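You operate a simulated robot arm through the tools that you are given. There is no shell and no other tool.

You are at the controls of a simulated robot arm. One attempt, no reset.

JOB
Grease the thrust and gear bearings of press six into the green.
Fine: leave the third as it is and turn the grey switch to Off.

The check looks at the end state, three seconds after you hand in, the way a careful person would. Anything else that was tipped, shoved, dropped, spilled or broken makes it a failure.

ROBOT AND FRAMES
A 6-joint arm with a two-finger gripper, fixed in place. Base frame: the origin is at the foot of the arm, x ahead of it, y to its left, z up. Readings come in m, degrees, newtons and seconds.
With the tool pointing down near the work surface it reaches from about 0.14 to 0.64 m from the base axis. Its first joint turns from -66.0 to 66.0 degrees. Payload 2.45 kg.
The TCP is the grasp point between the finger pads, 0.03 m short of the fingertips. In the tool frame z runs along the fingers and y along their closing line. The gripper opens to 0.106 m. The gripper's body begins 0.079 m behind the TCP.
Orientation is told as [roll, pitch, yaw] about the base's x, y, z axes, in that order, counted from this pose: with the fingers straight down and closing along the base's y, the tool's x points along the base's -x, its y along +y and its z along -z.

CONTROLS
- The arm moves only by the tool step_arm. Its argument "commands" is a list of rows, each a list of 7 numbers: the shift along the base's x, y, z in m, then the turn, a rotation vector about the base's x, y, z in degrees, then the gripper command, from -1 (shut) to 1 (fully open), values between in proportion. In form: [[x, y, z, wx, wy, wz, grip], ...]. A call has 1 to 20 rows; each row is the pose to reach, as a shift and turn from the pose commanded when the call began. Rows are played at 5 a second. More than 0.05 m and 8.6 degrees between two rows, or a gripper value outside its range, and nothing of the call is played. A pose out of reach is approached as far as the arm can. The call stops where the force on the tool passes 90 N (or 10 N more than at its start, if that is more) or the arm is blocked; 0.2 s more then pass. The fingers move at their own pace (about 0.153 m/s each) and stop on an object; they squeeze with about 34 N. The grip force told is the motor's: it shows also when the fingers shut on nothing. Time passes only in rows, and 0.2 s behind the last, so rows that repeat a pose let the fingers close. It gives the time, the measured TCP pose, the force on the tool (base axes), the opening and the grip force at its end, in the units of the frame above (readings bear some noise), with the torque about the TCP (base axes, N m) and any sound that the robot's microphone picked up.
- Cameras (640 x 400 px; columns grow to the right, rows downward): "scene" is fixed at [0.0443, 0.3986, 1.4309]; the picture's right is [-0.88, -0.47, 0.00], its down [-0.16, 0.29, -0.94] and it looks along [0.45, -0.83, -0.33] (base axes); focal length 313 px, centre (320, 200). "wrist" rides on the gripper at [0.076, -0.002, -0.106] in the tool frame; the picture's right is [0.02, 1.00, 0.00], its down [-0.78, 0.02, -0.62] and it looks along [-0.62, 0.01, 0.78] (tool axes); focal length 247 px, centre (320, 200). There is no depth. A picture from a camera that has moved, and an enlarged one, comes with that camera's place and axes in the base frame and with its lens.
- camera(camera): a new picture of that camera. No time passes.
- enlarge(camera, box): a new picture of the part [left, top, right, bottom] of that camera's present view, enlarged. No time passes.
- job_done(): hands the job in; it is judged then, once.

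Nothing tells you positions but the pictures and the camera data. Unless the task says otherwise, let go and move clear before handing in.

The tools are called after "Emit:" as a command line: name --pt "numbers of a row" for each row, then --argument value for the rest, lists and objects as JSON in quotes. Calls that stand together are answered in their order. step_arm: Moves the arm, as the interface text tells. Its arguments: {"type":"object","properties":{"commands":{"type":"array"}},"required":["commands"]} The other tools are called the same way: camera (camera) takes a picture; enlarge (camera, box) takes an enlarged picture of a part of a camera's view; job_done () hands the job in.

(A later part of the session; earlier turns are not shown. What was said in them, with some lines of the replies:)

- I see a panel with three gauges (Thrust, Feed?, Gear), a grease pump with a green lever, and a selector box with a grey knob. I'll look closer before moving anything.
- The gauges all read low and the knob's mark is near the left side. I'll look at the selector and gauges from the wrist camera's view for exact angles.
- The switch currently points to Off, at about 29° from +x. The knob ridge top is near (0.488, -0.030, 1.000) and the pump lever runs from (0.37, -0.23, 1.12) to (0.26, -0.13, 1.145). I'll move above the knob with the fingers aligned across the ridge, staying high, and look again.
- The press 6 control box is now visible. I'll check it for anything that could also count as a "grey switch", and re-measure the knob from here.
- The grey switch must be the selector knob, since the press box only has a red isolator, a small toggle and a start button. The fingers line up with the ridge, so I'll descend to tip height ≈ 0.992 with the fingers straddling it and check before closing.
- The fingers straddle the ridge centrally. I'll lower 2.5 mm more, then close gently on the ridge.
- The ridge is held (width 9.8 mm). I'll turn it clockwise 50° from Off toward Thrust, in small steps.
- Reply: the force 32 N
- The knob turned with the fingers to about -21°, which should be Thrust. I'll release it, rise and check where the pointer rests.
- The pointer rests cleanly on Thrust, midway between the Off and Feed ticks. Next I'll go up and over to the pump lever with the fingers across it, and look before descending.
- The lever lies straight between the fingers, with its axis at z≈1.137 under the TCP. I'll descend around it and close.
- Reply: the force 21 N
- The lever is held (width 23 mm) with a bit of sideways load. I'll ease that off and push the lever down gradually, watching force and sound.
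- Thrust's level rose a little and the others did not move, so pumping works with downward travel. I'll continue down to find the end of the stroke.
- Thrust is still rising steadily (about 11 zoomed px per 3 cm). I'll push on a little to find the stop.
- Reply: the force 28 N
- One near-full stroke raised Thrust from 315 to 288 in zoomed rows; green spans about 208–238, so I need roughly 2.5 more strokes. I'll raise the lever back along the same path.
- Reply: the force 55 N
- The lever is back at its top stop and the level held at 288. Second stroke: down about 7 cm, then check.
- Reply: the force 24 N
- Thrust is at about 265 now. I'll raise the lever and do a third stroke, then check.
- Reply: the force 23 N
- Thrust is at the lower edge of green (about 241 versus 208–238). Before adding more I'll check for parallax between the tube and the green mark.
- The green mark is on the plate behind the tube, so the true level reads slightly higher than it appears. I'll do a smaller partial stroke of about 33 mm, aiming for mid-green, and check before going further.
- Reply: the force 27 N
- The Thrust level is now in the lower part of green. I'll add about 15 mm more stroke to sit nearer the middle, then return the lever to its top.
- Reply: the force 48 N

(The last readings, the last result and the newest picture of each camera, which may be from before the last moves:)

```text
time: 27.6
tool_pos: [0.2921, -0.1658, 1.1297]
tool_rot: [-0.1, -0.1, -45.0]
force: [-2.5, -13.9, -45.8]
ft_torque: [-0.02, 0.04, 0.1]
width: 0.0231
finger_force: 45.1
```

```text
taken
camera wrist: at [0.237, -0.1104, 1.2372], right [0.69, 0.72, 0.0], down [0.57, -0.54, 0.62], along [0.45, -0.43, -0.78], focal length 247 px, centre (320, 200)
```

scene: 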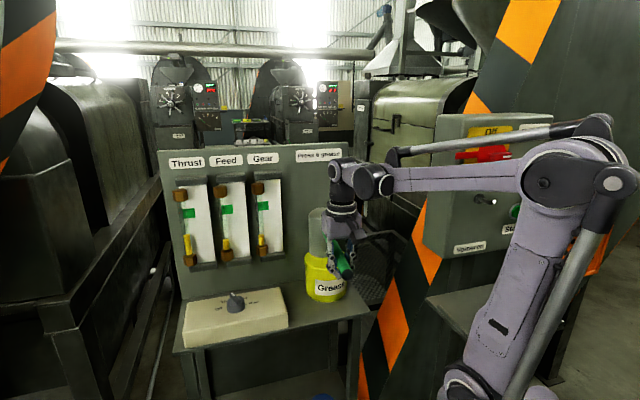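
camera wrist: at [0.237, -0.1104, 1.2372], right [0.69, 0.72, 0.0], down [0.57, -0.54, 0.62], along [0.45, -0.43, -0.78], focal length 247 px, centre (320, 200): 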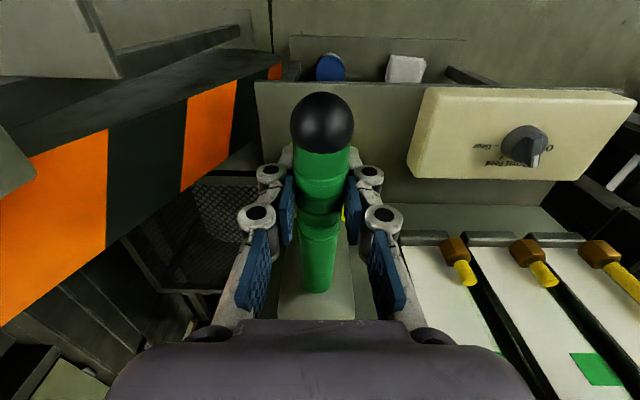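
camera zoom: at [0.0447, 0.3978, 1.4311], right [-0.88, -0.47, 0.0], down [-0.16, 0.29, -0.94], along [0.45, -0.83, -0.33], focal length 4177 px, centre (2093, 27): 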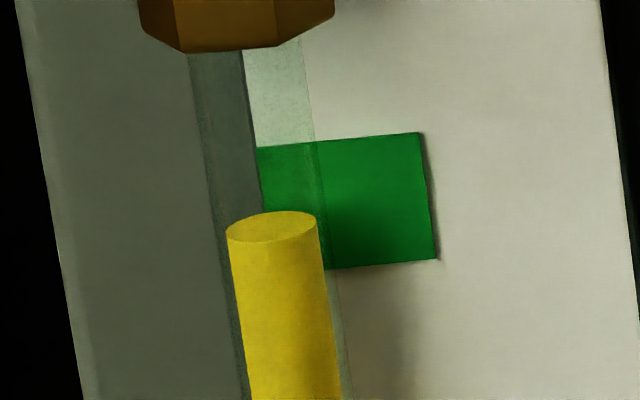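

Thrust is now comfortably in the green, allowing for parallax, and the lever is at the top. I'll release it, rise clear and look at the lever and gauges.

Emit:
step_arm --pt "0 0 -0.003 0 0 0 -0.6" --pt "0 0 -0.003 0 0 0 0.0" --pt "0 0 -0.003 0 0 0 0.3" --pt "0 0 -0.003 0 0 0 0.3" --pt "0 0 0.03 0 0 0 0.3" --pt "0 0 0.07 0 0 0 0.3" --pt "0 0 0.11 0 0 0 0.3" --pt "0 0 0.13 0 0 0 0.3" --pt "0 0 0.13 0 0 0 0.3"

Emit:
camera --camera "wrist"

Emit:
enlarge --camera "scene" --box '[150, 140, 360, 271]'

```text
time: 29.6
tool_pos: [0.2926, -0.1641, 1.2627]
tool_rot: [0.1, -0.1, -45.0]
force: [0.5, -0.5, -0.2]
ft_torque: [0.01, -0.03, 0.0]
width: 0.069
finger_force: 0.1
```

```text
taken
camera wrist: at [0.2379, -0.1094, 1.3692], right [0.69, 0.72, 0.0], down [0.57, -0.54, 0.62], along [0.45, -0.43, -0.78], focal length 247 px, centre (320, 200)
```

wrist: 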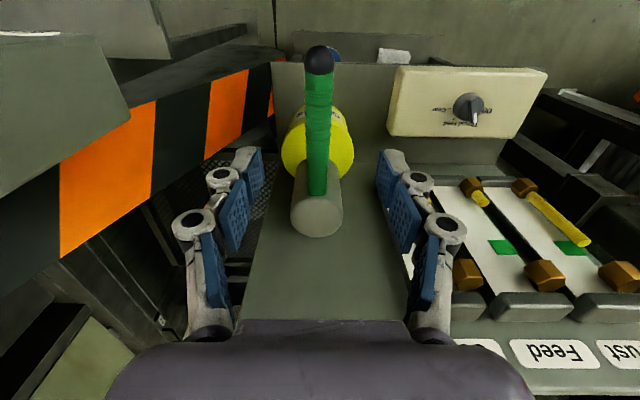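

```text
3.05 times, centred on (255, 206) of scene
camera zoom: at [0.0444, 0.3986, 1.4309], right [-0.88, -0.47, 0.0], down [-0.16, 0.29, -0.94], along [0.45, -0.83, -0.33], focal length 955 px, centre (518, 183)
```

zoom: 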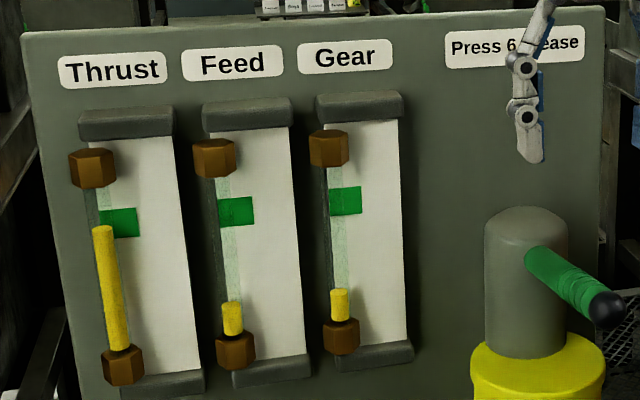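

Emit:
enlarge --camera "wrist" --box '[440, 165, 640, 305]'

Emit:
enlarge --camera "scene" --box '[165, 180, 225, 270]'

```text
2.86 times, centred on (540, 235) of wrist
camera zoom: at [0.2379, -0.1094, 1.3692], right [0.69, 0.72, 0.0], down [0.57, -0.54, 0.62], along [0.45, -0.43, -0.78], focal length 706 px, centre (-309, 100)
```

zoom: 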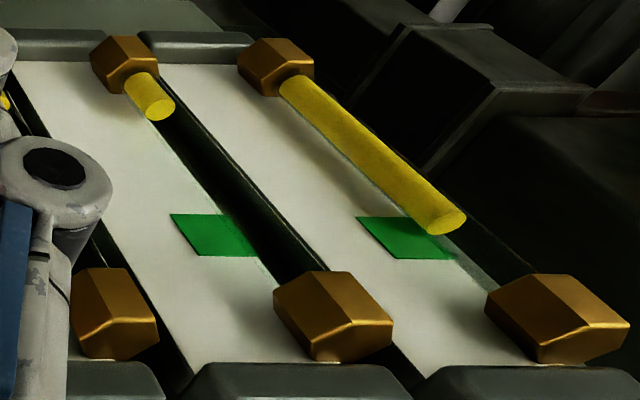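

```text
4.44 times, centred on (195, 225) of scene
camera zoom: at [0.0444, 0.3986, 1.4309], right [-0.88, -0.47, 0.0], down [-0.16, 0.29, -0.94], along [0.45, -0.83, -0.33], focal length 1392 px, centre (876, 89)
```

zoom: 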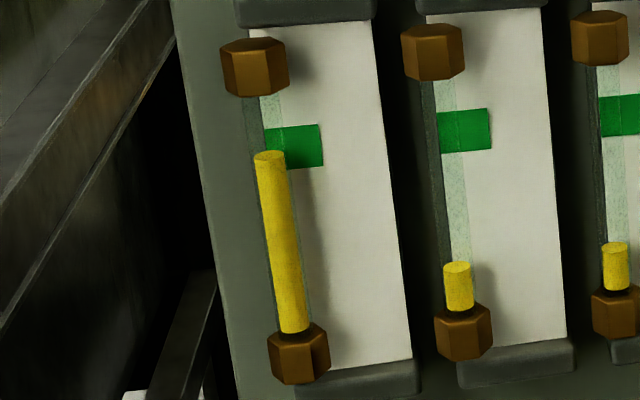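

Triangulation puts the Thrust level at z≈1.165 and the green band at about 1.153–1.177, so it sits mid-green. The lever stayed up and Feed and Gear are unchanged; next I'll go back above the knob, aligned at yaw -21°.

Emit:
step_arm --pt "0.03 0.02 0 0 0 3 0.3" --pt "0.065 0.044 0 0 0 7 0.2" --pt "0.1 0.068 0 0 0 11 0.0" --pt "0.135 0.092 0 0 0 15 0.0" --pt "0.17 0.115 0 0 0 20 0.0" --pt "0.19 0.13 -0.02 0 0 23 0.0" --pt "0.1956 0.1327 -0.06 0 0 24 0.0" --pt "0.1956 0.1327 -0.1 0 0 24 0.0" --pt "0.1956 0.1327 -0.14 0 0 24 0.0" --pt "0.1956 0.1327 -0.14 0 0 24 0.0"

Emit:
enlarge --camera "wrist" --box '[230, 50, 410, 200]'

Emit:
camera --camera "scene"

```text
time: 31.8
tool_pos: [0.4895, -0.0297, 1.1209]
tool_rot: [0.0, 0.0, -21.1]
force: [0.9, -0.1, 0.7]
ft_torque: [0.02, 0.02, 0.03]
width: 0.0528
finger_force: 0.2
```

```text
2.67 times, centred on (320, 125) of wrist
camera zoom: at [0.4178, -0.0027, 1.2286], right [0.34, 0.94, 0.0], down [0.74, -0.26, 0.62], along [0.58, -0.21, -0.78], focal length 659 px, centre (320, 400)
```

zoom: 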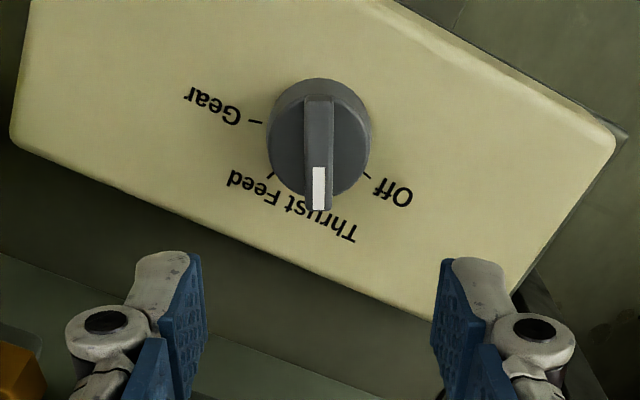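

```text
taken
```

scene: 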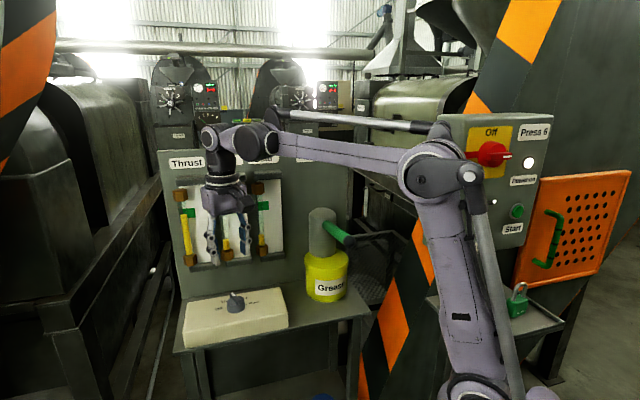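

The ridge sits centrally between the fingers. I'll descend to the same grip height (TCP z≈1.0215) and close.

Emit:
step_arm --pt "0 0 -0.035 0 0 0 0.0" --pt "0 0 -0.07 0 0 0 0.0" --pt "0 0 -0.09 0 0 0 0.0" --pt "0 0 -0.0995 0 0 0 0.0" --pt "0 0 -0.0995 0 0 0 0.0" --pt "0 0 -0.0995 0 0 0 -0.5" --pt "0 0 -0.0995 0 0 0 -1" --pt "0 0 -0.0995 0 0 0 -1" --pt "0 0 -0.0995 0 0 0 -1"

Emit:
enlarge --camera "wrist" --box '[240, 80, 400, 240]'

```text
time: 33.8
tool_pos: [0.4892, -0.0301, 1.0237]
tool_rot: [0.0, 0.0, -21.0]
force: [1.3, 2.3, -1.4]
ft_torque: [0.1, -0.01, 0.04]
width: 0.0098
finger_force: 37.5
```

```text
2.50 times, centred on (320, 160) of wrist
camera zoom: at [0.4175, -0.0031, 1.1296], right [0.34, 0.94, 0.0], down [0.74, -0.27, 0.62], along [0.59, -0.21, -0.78], focal length 617 px, centre (320, 300)
```

zoom: 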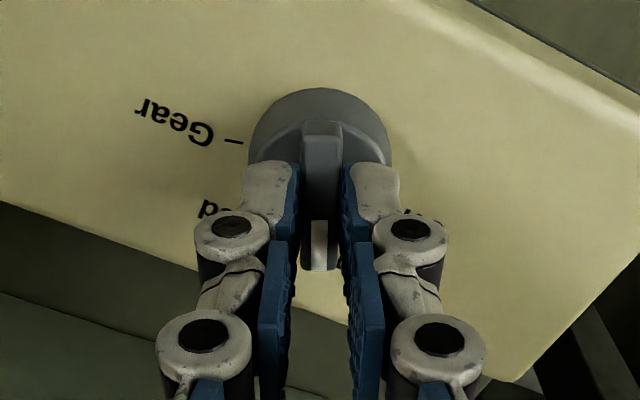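

Well centred with almost no load. I'll turn clockwise the first 50°, passing toward Feed (no pumping), and check progress.

Emit:
step_arm --pt "0 0 0 0 0 -5 -1" --pt "0 0 0 0 0 -10 -1" --pt "0 0 0 0 0 -15 -1" --pt "0 0 0 0 0 -20 -1" --pt "0 0 0 0 0 -25 -1" --pt "0 0 0 0 0 -30 -1" --pt "0 0 0 0 0 -35 -1" --pt "0 0 0 0 0 -40 -1" --pt "0 0 0 0 0 -45 -1" --pt "0 0 0 0 0 -50 -1"

Emit:
enlarge --camera "scene" --box '[180, 240, 300, 320]'

```text
time: 36.0
tool_pos: [0.49, -0.0294, 1.0227]
tool_rot: [0.3, -0.1, -71.0]
force: [16.4, 15.1, 15.9]
ft_torque: [-0.47, -0.75, 0.05]
width: 0.01
finger_force: 37.3
```

```text
5.00 times, centred on (240, 280) of scene
camera zoom: at [0.0445, 0.3991, 1.4307], right [-0.88, -0.47, 0.0], down [-0.16, 0.29, -0.94], along [0.45, -0.83, -0.33], focal length 1566 px, centre (720, -200)
```

zoom: 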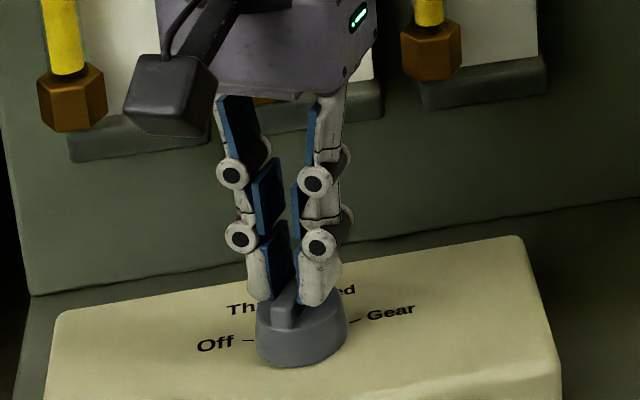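

Emit:
step_arm --pt "0.0008 0.0008 0 0 0 -5 -1" --pt "0.0008 0.0008 0 0 0 -10 -1" --pt "0.0008 0.0008 0 0 0 -15 -1" --pt "0.0008 0.0008 0 0 0 -20 -1" --pt "0.0008 0.0008 0 0 0 -25 -1" --pt "0.0008 0.0008 0 0 0 -30 -1" --pt "0.0008 0.0008 0 0 0 -35 -1" --pt "0.0008 0.0008 0 0 0 -40 -1" --pt "0.0008 0.0008 0 0 0 -45 -1" --pt "0.0008 0.0008 0 0 0 -50 -1" --pt "0.0008 0.0008 0 0 0 -50 -1"

Emit:
enlarge --camera "scene" --box '[180, 240, 300, 320]'

Emit:
camera --camera "wrist"

```text
time: 38.4
tool_pos: [0.4896, -0.0294, 1.0221]
tool_rot: [0.4, 0.2, -121.0]
force: [16.7, 8.2, 22.1]
ft_torque: [0.61, -0.69, 0.72]
width: 0.0096
finger_force: 37.5
```

```text
5.00 times, centred on (240, 280) of scene
camera zoom: at [0.0445, 0.3988, 1.4308], right [-0.88, -0.47, 0.0], down [-0.16, 0.29, -0.94], along [0.45, -0.83, -0.33], focal length 1566 px, centre (720, -200)
```

zoom: 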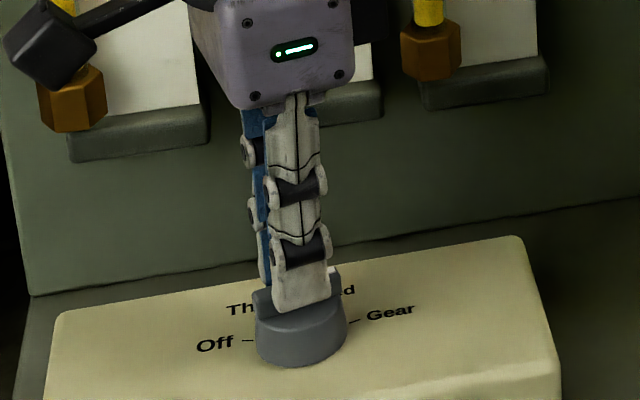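

```text
taken
camera wrist: at [0.5279, 0.0377, 1.1294], right [0.87, -0.5, 0.0], down [-0.39, -0.68, 0.62], along [-0.3, -0.54, -0.79], focal length 247 px, centre (320, 200)
```

wrist: 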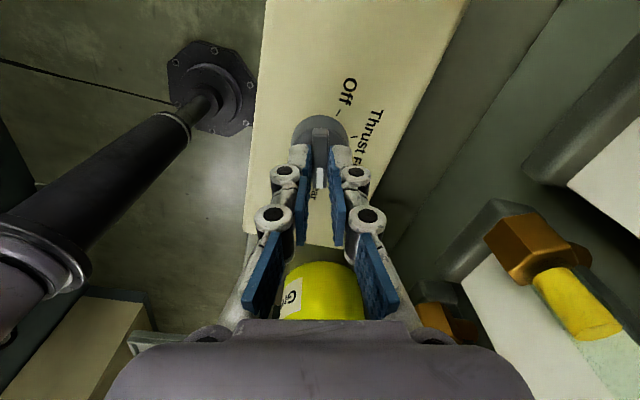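

The arm reached -121°, which should be Gear. I'll release, rise and verify the pointer.

Emit:
step_arm --pt "0 0 0 0 0 0 -0.4" --pt "0 0 0 0 0 0 0.0" --pt "0 0 0 0 0 0 0.0" --pt "0 0 0.03 0 0 0 0.0" --pt "0 0 0.07 0 0 0 0.0" --pt "0 0 0.11 0 0 0 0.0" --pt "0 0 0.11 0 0 0 0.0"

Emit:
enlarge --camera "wrist" --box '[250, 50, 390, 150]'

Emit:
enlarge --camera "scene" --box '[200, 260, 280, 320]'

Emit:
enlarge --camera "scene" --box '[150, 140, 360, 271]'

```text
time: 40.0
tool_pos: [0.4884, -0.0285, 1.1329]
tool_rot: [0.0, 0.1, -120.9]
force: [-0.2, 0.0, 0.1]
ft_torque: [0.01, 0.02, 0.02]
width: 0.0531
finger_force: 0.1
```

```text
4.00 times, centred on (320, 100) of wrist
camera zoom: at [0.5268, 0.0391, 1.2404], right [0.87, -0.5, 0.0], down [-0.39, -0.68, 0.62], along [-0.31, -0.54, -0.78], focal length 988 px, centre (320, 600)
```

zoom: 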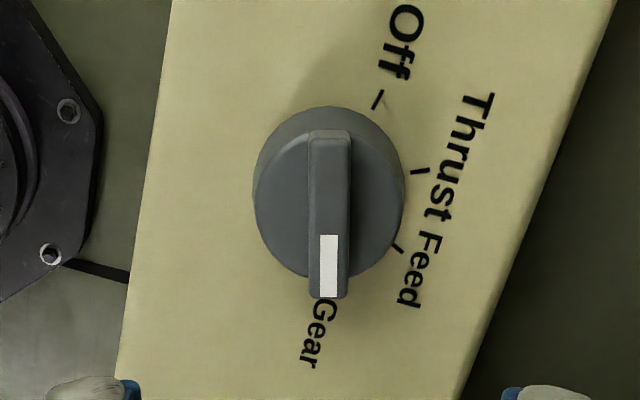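

```text
6.67 times, centred on (240, 290) of scene
camera zoom: at [0.0443, 0.3986, 1.4309], right [-0.88, -0.47, 0.0], down [-0.16, 0.29, -0.94], along [0.45, -0.83, -0.33], focal length 2089 px, centre (853, -400)
```

zoom: 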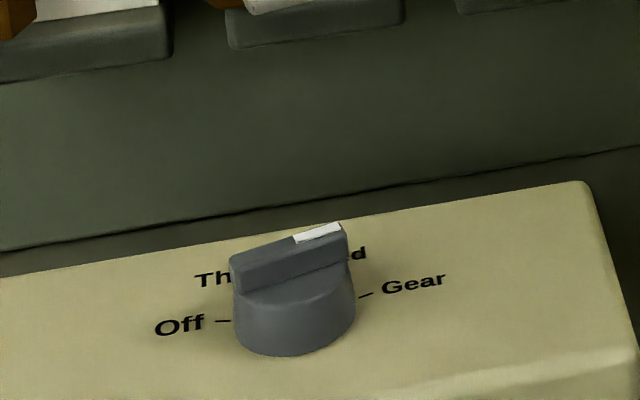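

```text
3.05 times, centred on (255, 206) of scene
camera zoom: at [0.0443, 0.3986, 1.4309], right [-0.88, -0.47, 0.0], down [-0.16, 0.29, -0.94], along [0.45, -0.83, -0.33], focal length 955 px, centre (518, 183)
```

zoom: 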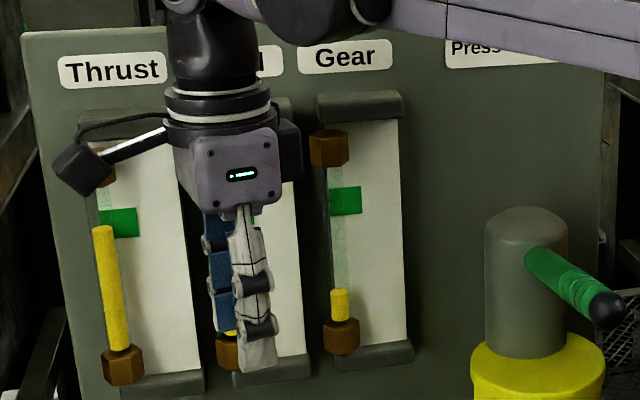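

The pointer rests on Gear. Now I'll rise and travel back over the lever at yaw -45°.

Emit:
step_arm --pt "0 0 0.04 0 0 6 0.0" --pt "0 0 0.08 0 0 14 0.0" --pt "-0.01 -0.007 0.12 0 0 22 0.1" --pt "-0.04 -0.027 0.127 0 0 30 0.3" --pt "-0.07 -0.048 0.127 0 0 38 0.3" --pt "-0.1 -0.068 0.127 0 0 46 0.3" --pt "-0.13 -0.089 0.127 0 0 54 0.3" --pt "-0.16 -0.109 0.127 0 0 62 0.3" --pt "-0.185 -0.126 0.127 0 0 70 0.3" --pt "-0.1974 -0.1345 0.127 0 0 76 0.3" --pt "-0.1974 -0.1345 0.127 0 0 76 0.3"

Emit:
camera --camera "wrist"

Emit:
enlarge --camera "scene" --box '[150, 140, 360, 271]'

```text
time: 42.4
tool_pos: [0.2908, -0.1639, 1.2598]
tool_rot: [0.1, 0.0, -44.9]
force: [-0.2, -0.3, -0.5]
ft_torque: [0.01, 0.03, -0.02]
width: 0.069
finger_force: 0.0
```

```text
taken
camera wrist: at [0.2355, -0.1105, 1.3663], right [0.69, 0.72, 0.0], down [0.57, -0.54, 0.62], along [0.45, -0.43, -0.78], focal length 247 px, centre (320, 200)
```

wrist: 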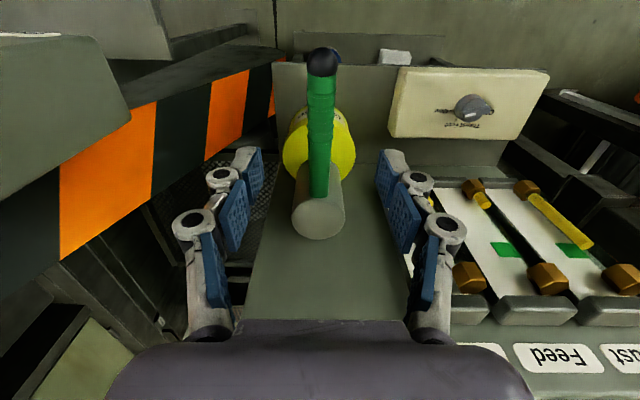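

```text
3.05 times, centred on (255, 206) of scene
camera zoom: at [0.0443, 0.3986, 1.4309], right [-0.88, -0.47, 0.0], down [-0.16, 0.29, -0.94], along [0.45, -0.83, -0.33], focal length 955 px, centre (518, 183)
```

zoom: 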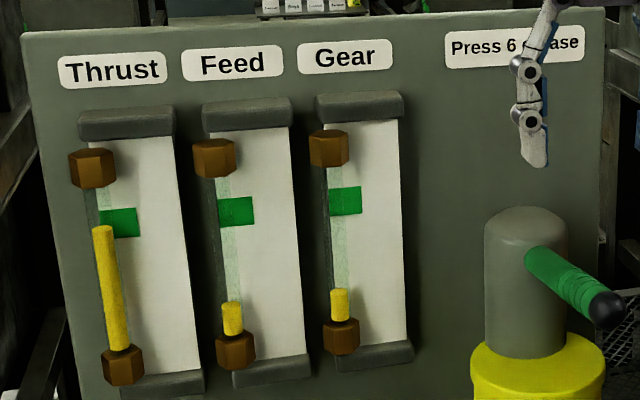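

The lever is centred between the fingers. I'll descend, close and check the load.

Emit:
step_arm --pt "0 0 -0.03 0 0 0 0.3" --pt "0 0 -0.06 0 0 0 0.3" --pt "0 0 -0.09 0 0 0 0.3" --pt "0 0 -0.112 0 0 0 0.3" --pt "0 0 -0.122 0 0 0 0.3" --pt "0 0 -0.122 0 0 0 -0.3" --pt "0 0 -0.122 0 0 0 -1" --pt "0 0 -0.122 0 0 0 -1"

Emit:
camera --camera "wrist"

```text
time: 44.2
tool_pos: [0.2911, -0.1631, 1.1367]
tool_rot: [0.0, 0.0, -45.0]
force: [-1.4, -1.6, -1.5]
ft_torque: [0.22, 0.25, -0.04]
width: 0.0228
finger_force: 44.7
```

```text
taken
camera wrist: at [0.2359, -0.1094, 1.2439], right [0.69, 0.72, 0.0], down [0.57, -0.54, 0.62], along [0.45, -0.43, -0.78], focal length 247 px, centre (320, 200)
```

wrist: 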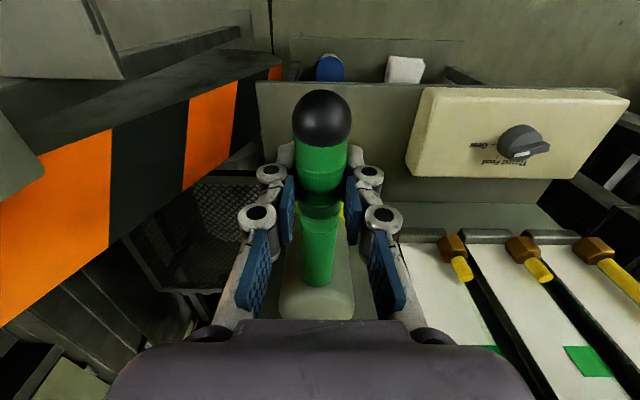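

Centred grip with almost no load, and the selector in view is on Gear. First Gear stroke: down about 7 cm, then check the gauges.

Emit:
step_arm --pt "0 0 -0.01 0 0 0 -1" --pt "0 0 -0.02 0 0 0 -1" --pt "0 0 -0.03 0 0 0 -1" --pt "0 0 -0.04 0 0 0 -1" --pt "0.001 -0.001 -0.05 0 0 0 -1" --pt "0.002 -0.002 -0.06 0 0 0 -1" --pt "0.003 -0.003 -0.068 0 0 0 -1" --pt "0.004 -0.004 -0.073 0 0 0 -1" --pt "0.004 -0.004 -0.073 0 0 0 -1"

Emit:
enlarge --camera "scene" --box '[150, 140, 360, 271]'

```text
time: 46.2
tool_pos: [0.2964, -0.1676, 1.0638]
tool_rot: [-0.1, 0.0, -45.0]
force: [2.3, 10.3, 2.3]
ft_torque: [-0.16, -0.07, 0.06]
width: 0.0227
finger_force: 42.9
```

```text
3.05 times, centred on (255, 206) of scene
camera zoom: at [0.0444, 0.3989, 1.4308], right [-0.88, -0.47, 0.0], down [-0.16, 0.29, -0.94], along [0.45, -0.83, -0.33], focal length 955 px, centre (518, 183)
```

zoom: 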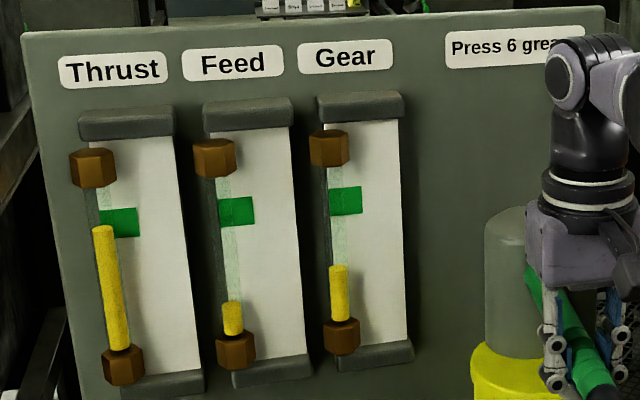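

Only Gear rose (about 291 → 267); Thrust and Feed are unchanged. I'll do the second stroke.

Emit:
step_arm --pt "-0.001 0.001 0.01 0 0 0 -1" --pt "-0.002 0.002 0.02 0 0 0 -1" --pt "-0.003 0.003 0.032 0 0 0 -1" --pt "-0.004 0.004 0.044 0 0 0 -1" --pt "-0.004 0.004 0.056 0 0 0 -1" --pt "-0.004 0.004 0.066 0 0 0 -1" --pt "-0.004 0.004 0.07 0 0 0 -1" --pt "-0.004 0.004 0.06 0 0 0 -1" --pt "-0.004 0.004 0.05 0 0 0 -1" --pt "-0.004 0.004 0.04 0 0 0 -1" --pt "-0.004 0.004 0.03 0 0 0 -1" --pt "-0.003 0.003 0.02 0 0 0 -1" --pt "-0.002 0.002 0.01 0 0 0 -1" --pt "0 0 0 0 0 0 -1" --pt "0 0 0 0 0 0 -1"

Emit:
enlarge --camera "scene" --box '[150, 140, 360, 271]'

```text
time: 49.4
tool_pos: [0.2955, -0.1676, 1.065]
tool_rot: [0.0, 0.0, -45.0]
force: [-4.1, 12.2, 4.4]
ft_torque: [-0.49, -0.42, -0.08]
width: 0.0222
finger_force: 42.0
```

```text
3.05 times, centred on (255, 206) of scene
camera zoom: at [0.0442, 0.399, 1.4308], right [-0.88, -0.47, 0.0], down [-0.16, 0.29, -0.94], along [0.45, -0.83, -0.33], focal length 955 px, centre (518, 183)
```

zoom: 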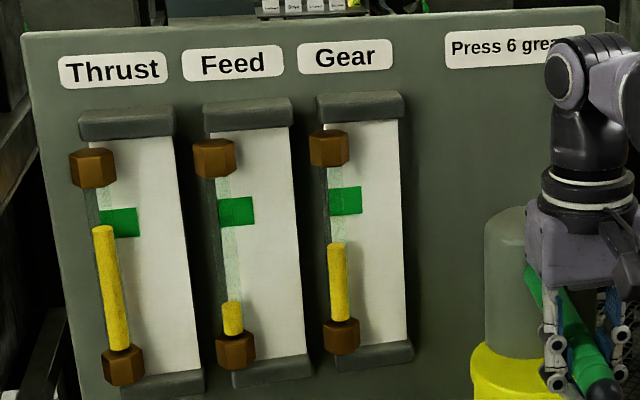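

Gear is at about 244; target is about 207. Third full stroke.

Emit:
step_arm --pt "-0.001 0.001 0.01 0 0 0 -1" --pt "-0.002 0.002 0.02 0 0 0 -1" --pt "-0.003 0.003 0.032 0 0 0 -1" --pt "-0.004 0.004 0.044 0 0 0 -1" --pt "-0.004 0.004 0.056 0 0 0 -1" --pt "-0.004 0.004 0.066 0 0 0 -1" --pt "-0.004 0.004 0.07 0 0 0 -1" --pt "-0.004 0.004 0.06 0 0 0 -1" --pt "-0.004 0.004 0.05 0 0 0 -1" --pt "-0.004 0.004 0.04 0 0 0 -1" --pt "-0.004 0.004 0.03 0 0 0 -1" --pt "-0.003 0.003 0.02 0 0 0 -1" --pt "-0.002 0.002 0.01 0 0 0 -1" --pt "0 0 0 0 0 0 -1" --pt "0 0 0 0 0 0 -1"

Emit:
enlarge --camera "scene" --box '[150, 140, 360, 271]'

Emit:
enlarge --camera "scene" --box '[248, 190, 278, 220]'

```text
time: 52.6
tool_pos: [0.2951, -0.168, 1.0625]
tool_rot: [0.0, 0.0, -45.0]
force: [-5.2, 7.0, 4.9]
ft_torque: [-0.47, -0.43, -0.03]
width: 0.0222
finger_force: 42.3
```

```text
3.05 times, centred on (255, 206) of scene
camera zoom: at [0.0441, 0.3988, 1.4308], right [-0.88, -0.47, 0.0], down [-0.16, 0.29, -0.94], along [0.45, -0.83, -0.33], focal length 955 px, centre (518, 183)
```

zoom: 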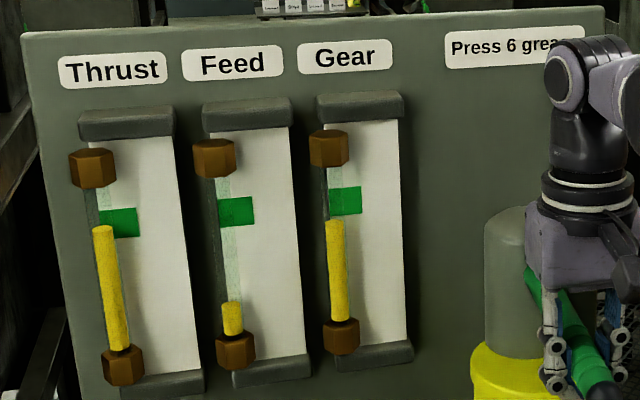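

```text
13.33 times, centred on (263, 205) of scene
camera zoom: at [0.0441, 0.3988, 1.4308], right [-0.88, -0.47, 0.0], down [-0.16, 0.29, -0.94], along [0.45, -0.83, -0.33], focal length 4177 px, centre (1080, 133)
```

zoom: 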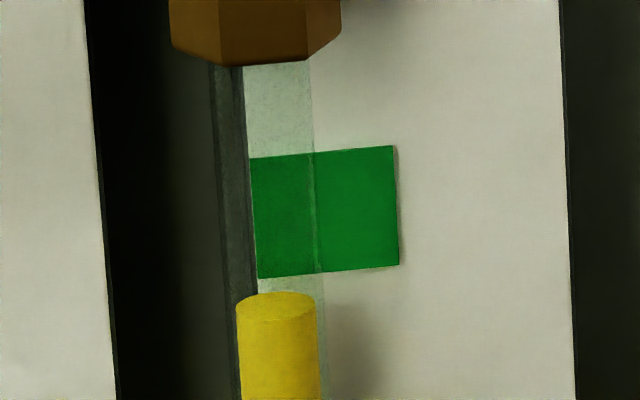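

Gear is about 70 zoomed px below target (305 versus 235). I'll raise the lever and make a partial stroke of about 40 mm, then check.

Emit:
step_arm --pt "-0.001 0.001 0.01 0 0 0 -1" --pt "-0.002 0.002 0.02 0 0 0 -1" --pt "-0.003 0.003 0.032 0 0 0 -1" --pt "-0.004 0.004 0.044 0 0 0 -1" --pt "-0.004 0.004 0.056 0 0 0 -1" --pt "-0.004 0.004 0.066 0 0 0 -1" --pt "-0.004 0.004 0.07 0 0 0 -1" --pt "-0.004 0.004 0.06 0 0 0 -1" --pt "-0.004 0.004 0.05 0 0 0 -1" --pt "-0.004 0.004 0.04 0 0 0 -1" --pt "-0.004 0.004 0.03 0 0 0 -1" --pt "-0.004 0.004 0.03 0 0 0 -1"

Emit:
enlarge --camera "scene" --box '[248, 190, 278, 220]'

```text
time: 55.2
tool_pos: [0.2918, -0.1646, 1.0957]
tool_rot: [0.2, 0.0, -44.9]
force: [4.6, 12.3, 5.0]
ft_torque: [-0.52, -0.39, -0.16]
width: 0.0221
finger_force: 41.8
```

```text
13.33 times, centred on (263, 205) of scene
camera zoom: at [0.0444, 0.399, 1.4308], right [-0.88, -0.47, 0.0], down [-0.16, 0.29, -0.94], along [0.45, -0.83, -0.33], focal length 4177 px, centre (1080, 133)
```

zoom: 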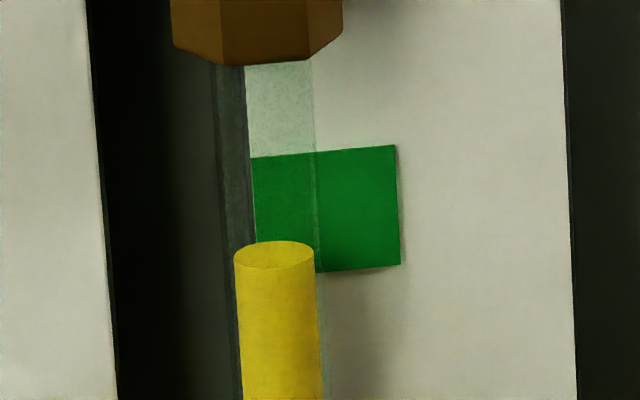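

Gear's level centre is at 255; about 12 mm more stroke gets it to 235. Then I'll return the lever to the top.

Emit:
step_arm --pt "0 0 -0.006 0 0 0 -1" --pt "0 0 -0.012 0 0 0 -1" --pt "0 0 -0.012 0 0 0 -1"

Emit:
enlarge --camera "scene" --box '[248, 190, 278, 220]'

```text
time: 56.0
tool_pos: [0.2919, -0.1659, 1.0828]
tool_rot: [-0.1, -0.1, -45.0]
force: [6.7, 3.4, 7.0]
ft_torque: [-0.51, -0.4, -0.05]
width: 0.022
finger_force: 42.8
```

```text
13.33 times, centred on (263, 205) of scene
camera zoom: at [0.0445, 0.3987, 1.4308], right [-0.88, -0.47, 0.0], down [-0.16, 0.29, -0.94], along [0.45, -0.83, -0.33], focal length 4177 px, centre (1080, 133)
```

zoom: 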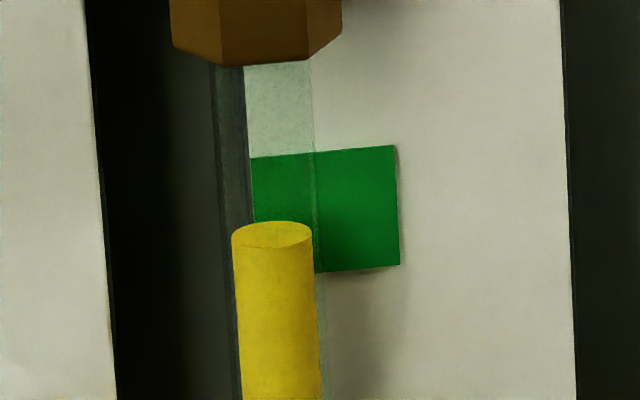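

Gear is now at the same mid-green reading as Thrust. I'll raise the lever to its top rest, release and rise clear.

Emit:
step_arm --pt "0 0 0.012 0 0 0 -1" --pt "0 0 0.024 0 0 0 -1" --pt "0 0 0.036 0 0 0 -1" --pt "0 0 0.046 0 0 0 -1" --pt "0 0 0.051 0 0 0 -1" --pt "0 0 0.051 0 0 0 -1"

Emit:
enlarge --camera "scene" --box '[150, 140, 360, 271]'

```text
time: 57.4
tool_pos: [0.2927, -0.1645, 1.1321]
tool_rot: [0.0, -0.1, -45.0]
force: [4.3, -0.9, -36.0]
ft_torque: [0.39, 0.42, -0.04]
width: 0.0224
finger_force: 45.7
```

```text
3.05 times, centred on (255, 206) of scene
camera zoom: at [0.0448, 0.3983, 1.4309], right [-0.88, -0.47, 0.0], down [-0.16, 0.29, -0.94], along [0.45, -0.83, -0.33], focal length 955 px, centre (518, 183)
```

zoom: 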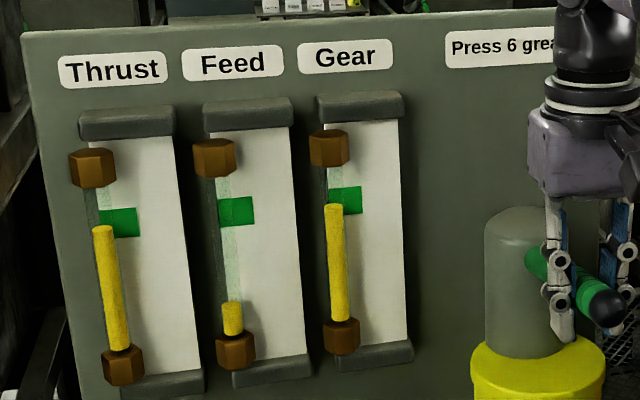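

Emit:
step_arm --pt "0 0 -0.003 0 0 0 -0.6" --pt "0 0 -0.003 0 0 0 0.0" --pt "0 0 -0.003 0 0 0 0.3" --pt "0 0 -0.003 0 0 0 0.3" --pt "0 0 0.03 0 0 0 0.3" --pt "0 0 0.07 0 0 0 0.3" --pt "0 0 0.11 0 0 0 0.3" --pt "0 0 0.13 0 0 0 0.3" --pt "0 0 0.13 0 0 0 0.3"

Emit:
camera --camera "wrist"

Emit:
enlarge --camera "scene" --box '[150, 140, 360, 271]'

```text
time: 59.4
tool_pos: [0.2906, -0.165, 1.2637]
tool_rot: [0.0, 0.1, -44.9]
force: [1.2, 0.9, 0.0]
ft_torque: [0.01, 0.0, 0.0]
width: 0.0688
finger_force: 0.1
```

```text
taken
camera wrist: at [0.2362, -0.1114, 1.3712], right [0.69, 0.72, 0.0], down [0.57, -0.54, 0.62], along [0.45, -0.43, -0.78], focal length 247 px, centre (320, 200)
```

wrist: 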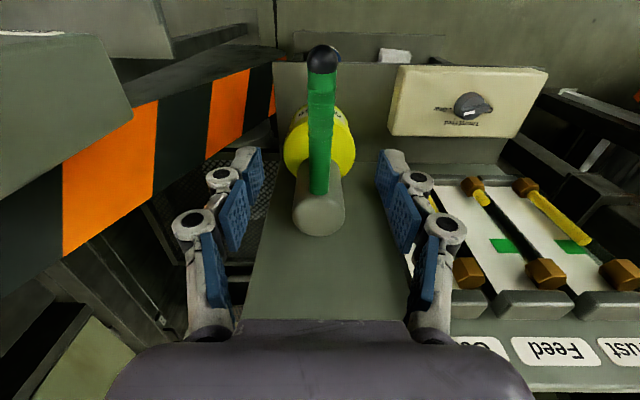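

```text
3.05 times, centred on (255, 206) of scene
camera zoom: at [0.0444, 0.3985, 1.4309], right [-0.88, -0.47, 0.0], down [-0.16, 0.29, -0.94], along [0.45, -0.83, -0.33], focal length 955 px, centre (518, 183)
```

zoom: 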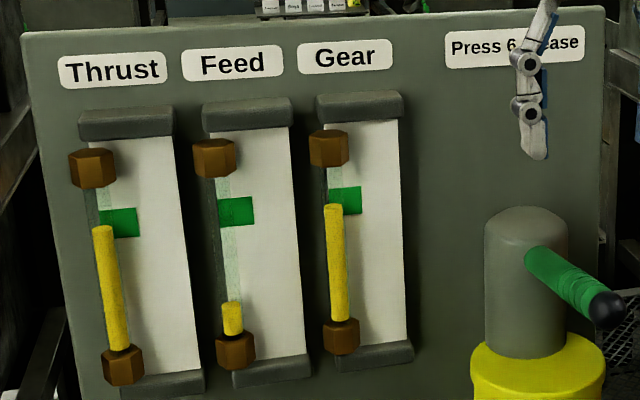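

Both Thrust and Gear are in the green, Feed is unchanged, and the lever is at rest. Now back above the knob at yaw -121° to grip it and turn it to Off.

Emit:
step_arm --pt "0.02 0.014 0 0 0 -7 0.3" --pt "0.045 0.031 0 0 0 -15 0.2" --pt "0.07 0.048 0 0 0 -23 0.0" --pt "0.095 0.065 0 0 0 -31 0.0" --pt "0.12 0.082 0 0 0 -39 0.0" --pt "0.145 0.099 0 0 0 -47 0.0" --pt "0.17 0.116 0 0 0 -55 0.0" --pt "0.188 0.128 0 0 0 -63 0.0" --pt "0.1974 0.1345 -0.02 0 0 -70 0.0" --pt "0.1974 0.1345 -0.06 0 0 -76 0.0" --pt "0.1974 0.1345 -0.1 0 0 -76 0.0" --pt "0.1974 0.1345 -0.14 0 0 -76 0.0" --pt "0.1974 0.1345 -0.14 0 0 -76 0.0"

Emit:
enlarge --camera "wrist" --box '[230, 50, 410, 200]'

Emit:
camera --camera "scene"

```text
time: 62.2
tool_pos: [0.4886, -0.0306, 1.1219]
tool_rot: [0.0, 0.0, -121.0]
force: [-0.3, 0.3, -0.5]
ft_torque: [0.01, -0.01, 0.03]
width: 0.0531
finger_force: 0.1
```

```text
2.67 times, centred on (320, 125) of wrist
camera zoom: at [0.5275, 0.0369, 1.2292], right [0.87, -0.5, 0.0], down [-0.39, -0.68, 0.62], along [-0.31, -0.54, -0.78], focal length 659 px, centre (320, 400)
```

zoom: 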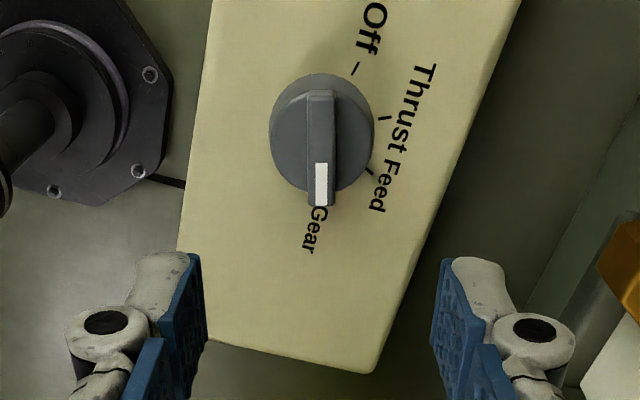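

```text
taken
```

scene: 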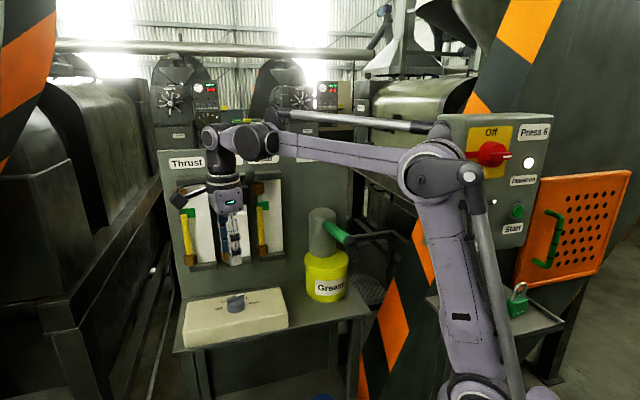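

The ridge is centred within about 1 mm. I'll make a tiny correction, descend and grip.

Emit:
step_arm --pt "0.0005 -0.0004 -0.035 0 0 0 0.0" --pt "0.0005 -0.0004 -0.07 0 0 0 0.0" --pt "0.0005 -0.0004 -0.09 0 0 0 0.0" --pt "0.0005 -0.0004 -0.0995 0 0 0 0.0" --pt "0.0005 -0.0004 -0.0995 0 0 0 0.0" --pt "0.0005 -0.0004 -0.0995 0 0 0 -0.5" --pt "0.0005 -0.0004 -0.0995 0 0 0 -1" --pt "0.0005 -0.0004 -0.0995 0 0 0 -1" --pt "0.0005 -0.0004 -0.0995 0 0 0 -1"

Emit:
enlarge --camera "wrist" --box '[240, 80, 400, 240]'

```text
time: 64.2
tool_pos: [0.4908, -0.0308, 1.0229]
tool_rot: [0.2, 0.0, -121.0]
force: [4.7, -2.1, -4.1]
ft_torque: [-0.14, -0.08, 0.42]
width: 0.0096
finger_force: 37.6
```

```text
2.50 times, centred on (320, 160) of wrist
camera zoom: at [0.5283, 0.0376, 1.1301], right [0.87, -0.5, 0.0], down [-0.39, -0.68, 0.62], along [-0.31, -0.54, -0.78], focal length 617 px, centre (320, 300)
```

zoom: 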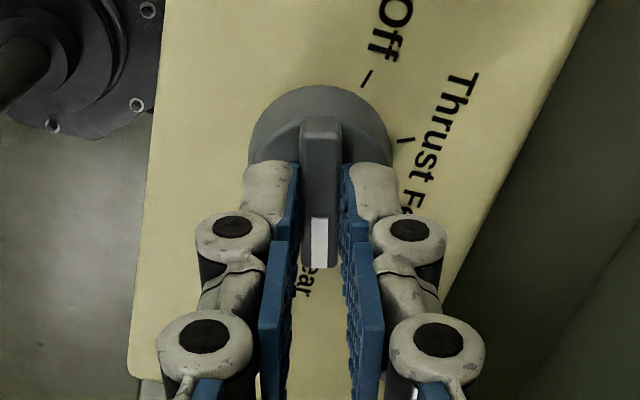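

Good grip. I'll turn counter-clockwise, first 100° back to the Thrust position, then continue to Off.

Emit:
step_arm --pt "0 0 0 0 0 6 -1" --pt "0 0 0 0 0 12 -1" --pt "0 0 0 0 0 18 -1" --pt "0 0 0 0 0 24 -1" --pt "0 0 0 0 0 30 -1" --pt "0 0 0 0 0 36 -1" --pt "0 0 0 0 0 42 -1" --pt "0 0 0 0 0 48 -1" --pt "0 0 0 0 0 54 -1" --pt "0 0 0 0 0 60 -1" --pt "0 0 0 0 0 66 -1" --pt "0 0 0 0 0 72 -1" --pt "0 0 0 0 0 78 -1" --pt "0 0 0 0 0 84 -1" --pt "0 0 0 0 0 90 -1" --pt "0 0 0 0 0 96 -1" --pt "0 0 0 0 0 100 -1"

Emit:
enlarge --camera "scene" --box '[180, 240, 300, 320]'

```text
time: 67.8
tool_pos: [0.4894, -0.0295, 1.0238]
tool_rot: [0.1, 0.1, -20.9]
force: [5.8, -0.4, -28.2]
ft_torque: [-0.01, -0.22, 0.02]
width: 0.0091
finger_force: 36.5
```

```text
5.00 times, centred on (240, 280) of scene
camera zoom: at [0.045, 0.3985, 1.4309], right [-0.88, -0.47, 0.0], down [-0.16, 0.29, -0.94], along [0.45, -0.83, -0.33], focal length 1566 px, centre (720, -200)
```

zoom: 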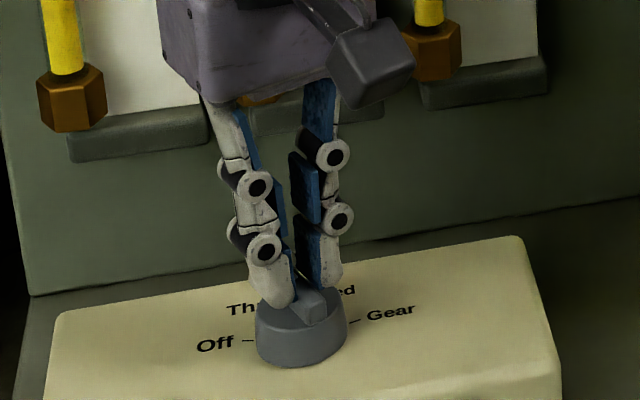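

Emit:
step_arm --pt "0 0 -0.0015 0 0 5 -1" --pt "0 0 -0.0015 0 0 10 -1" --pt "0 0 -0.0015 0 0 15 -1" --pt "0 0 -0.0015 0 0 20 -1" --pt "0 0 -0.0015 0 0 25 -1" --pt "0 0 -0.0015 0 0 30 -1" --pt "0 0 -0.0015 0 0 35 -1" --pt "0 0 -0.0015 0 0 40 -1" --pt "0 0 -0.0015 0 0 45 -1" --pt "0 0 -0.0015 0 0 50 -1" --pt "0 0 -0.0015 0 0 50 -1"

Emit:
enlarge --camera "scene" --box '[180, 240, 300, 320]'

Emit:
enlarge --camera "wrist" --box '[240, 80, 400, 240]'

```text
time: 70.2
tool_pos: [0.4881, -0.0305, 1.0239]
tool_rot: [0.0, 0.0, 29.2]
force: [8.2, -1.7, 31.1]
ft_torque: [-0.18, 0.06, 0.01]
width: 0.0091
finger_force: 37.3
```

```text
5.00 times, centred on (240, 280) of scene
camera zoom: at [0.0441, 0.3985, 1.4309], right [-0.88, -0.47, 0.0], down [-0.16, 0.29, -0.94], along [0.45, -0.83, -0.33], focal length 1566 px, centre (720, -200)
```

zoom: 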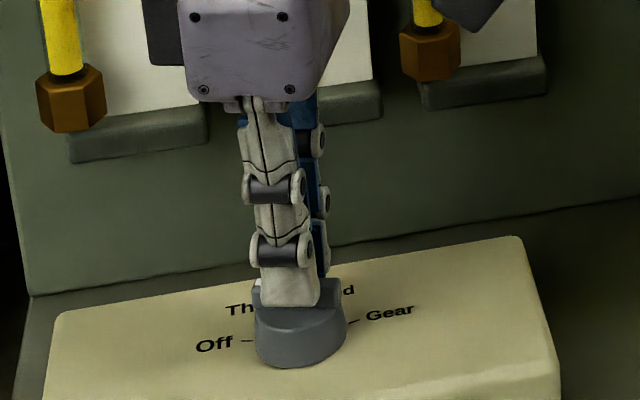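

```text
2.50 times, centred on (320, 160) of wrist
camera zoom: at [0.4235, -0.0681, 1.13], right [-0.5, 0.86, 0.0], down [0.68, 0.4, 0.62], along [0.54, 0.31, -0.78], focal length 617 px, centre (320, 300)
```

zoom: 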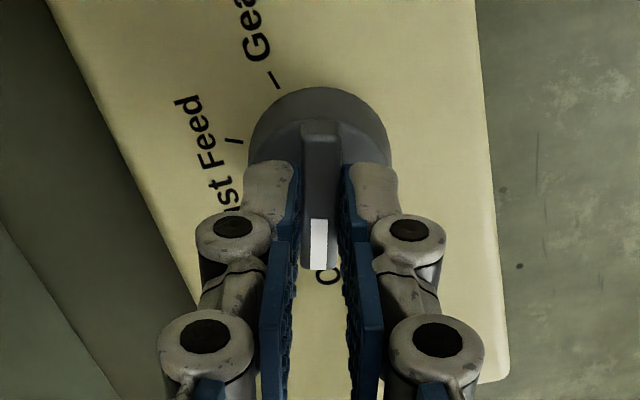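

Pointer is at the Off angle. I'll release, rise and verify.

Emit:
step_arm --pt "0 0 0.001 0 0 0 -0.4" --pt "0 0 0.001 0 0 0 0.0" --pt "0 0 0.001 0 0 0 0.0" --pt "0 0 0.03 0 0 0 0.0" --pt "0 0 0.07 0 0 0 0.0" --pt "0 0 0.11 0 0 0 0.0" --pt "0 0 0.15 0 0 0 0.0" --pt "0 0 0.15 0 0 0 0.0"

Emit:
enlarge --camera "wrist" --box '[250, 30, 390, 130]'

Emit:
enlarge --camera "scene" --box '[210, 280, 260, 311]'

```text
time: 72.0
tool_pos: [0.4887, -0.0297, 1.1705]
tool_rot: [0.1, 0.0, 29.0]
force: [0.2, -0.5, 0.2]
ft_torque: [0.0, -0.03, 0.01]
width: 0.053
finger_force: 0.1
```

```text
4.00 times, centred on (320, 80) of wrist
camera zoom: at [0.424, -0.0681, 1.2787], right [-0.5, 0.86, 0.0], down [0.68, 0.39, 0.62], along [0.54, 0.31, -0.78], focal length 988 px, centre (320, 680)
```

zoom: 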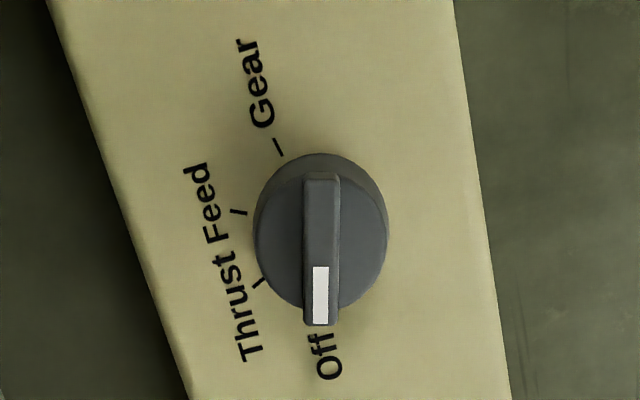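

```text
12.80 times, centred on (235, 296) of scene
camera zoom: at [0.0443, 0.3986, 1.4309], right [-0.88, -0.47, 0.0], down [-0.16, 0.29, -0.94], along [0.45, -0.83, -0.33], focal length 4010 px, centre (1408, -1022)
```

zoom: 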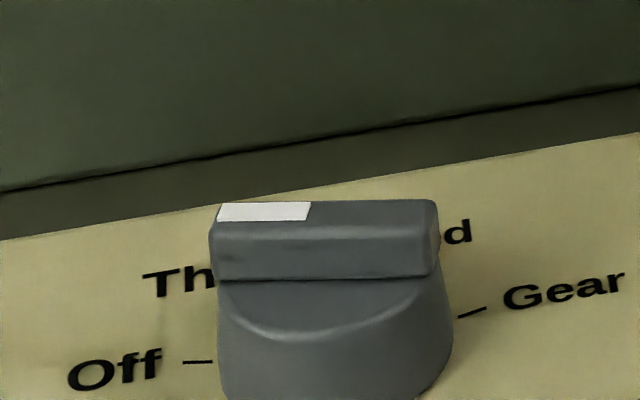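

The switch is back exactly at Off, the same picture as at the start. I'll retreat to the start pose and do a final check of everything.

Emit:
step_arm --pt "-0.01 0.005 0.04 0 0 -4 0.0" --pt "-0.03 0.015 0.075 0 0 -9 0.0" --pt "-0.06 0.027 0.105 0 0 -14 0.0" --pt "-0.09 0.04 0.13 0 0 -19 0.2" --pt "-0.12 0.053 0.15 0 0 -24 0.5" --pt "-0.145 0.064 0.165 0 0 -28 0.8" --pt "-0.159 0.07 0.17 0 0 -29 1.0" --pt "-0.159 0.07 0.17 0 0 -29 1.0"

Emit:
camera --camera "scene"

Emit:
enlarge --camera "scene" --box '[150, 140, 360, 271]'

Emit:
camera --camera "wrist"

```text
time: 73.8
tool_pos: [0.3304, 0.0397, 1.3425]
tool_rot: [0.0, 0.0, 0.0]
force: [-0.2, 0.2, 1.2]
ft_torque: [0.02, -0.02, -0.01]
width: 0.1063
finger_force: 0.1
```

```text
taken
```

scene: 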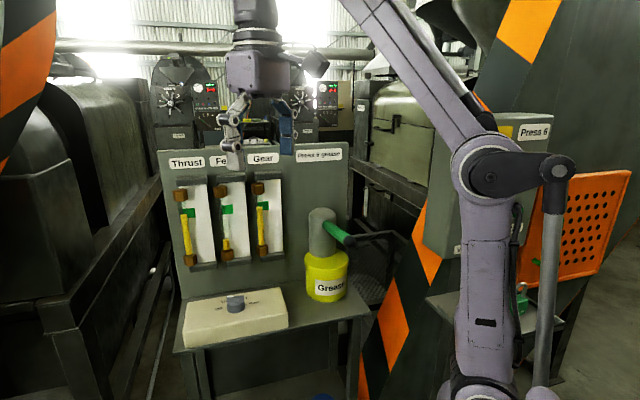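

```text
3.05 times, centred on (255, 206) of scene
camera zoom: at [0.0443, 0.3986, 1.4309], right [-0.88, -0.47, 0.0], down [-0.16, 0.29, -0.94], along [0.45, -0.83, -0.33], focal length 955 px, centre (518, 183)
```

zoom: 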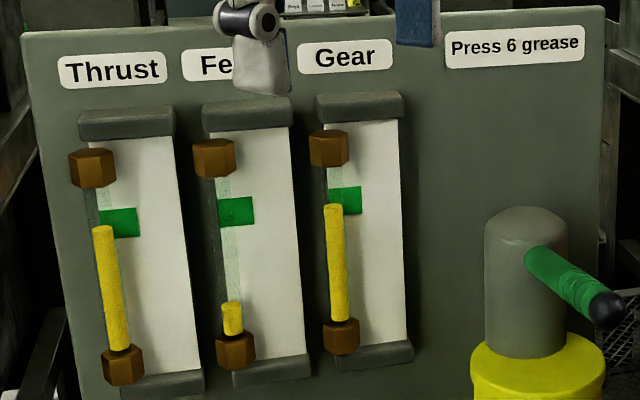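

```text
taken
camera wrist: at [0.2531, 0.0391, 1.4489], right [-0.02, 1.0, 0.0], down [0.78, 0.02, 0.62], along [0.62, 0.01, -0.78], focal length 247 px, centre (320, 200)
```

wrist: 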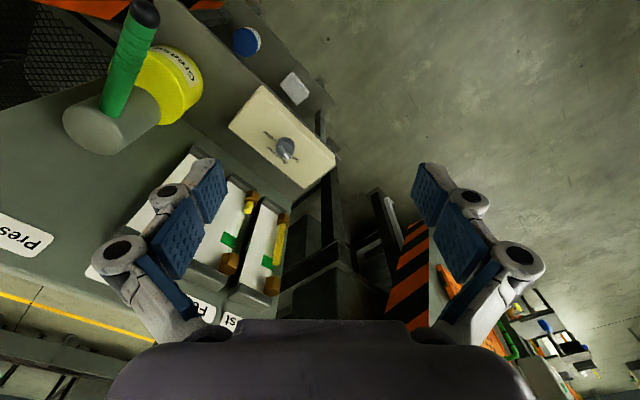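

Thrust and Gear both read mid-green and have held steady. Feed is unchanged, the lever is at rest, the grey switch points to Off, and nothing else has moved, so I'm handing in.

Emit:
job_done

```text
The job is handed in.
```

Press six is done: the thrust and gear bearings are greased to about the middle of their green bands, and the grey switch is back on Off.

- **Thrust and Gear:** I took about three to four strokes of the lever for each. I checked each level against its green band, and both levels held steady afterwards.
- **Feed (the third):** its level is unchanged. I only passed the switch through that position and did not pump there.
- **Everything else:** the lever is back at its top rest and the arm is clear of the panel. The final pictures show nothing else moved.
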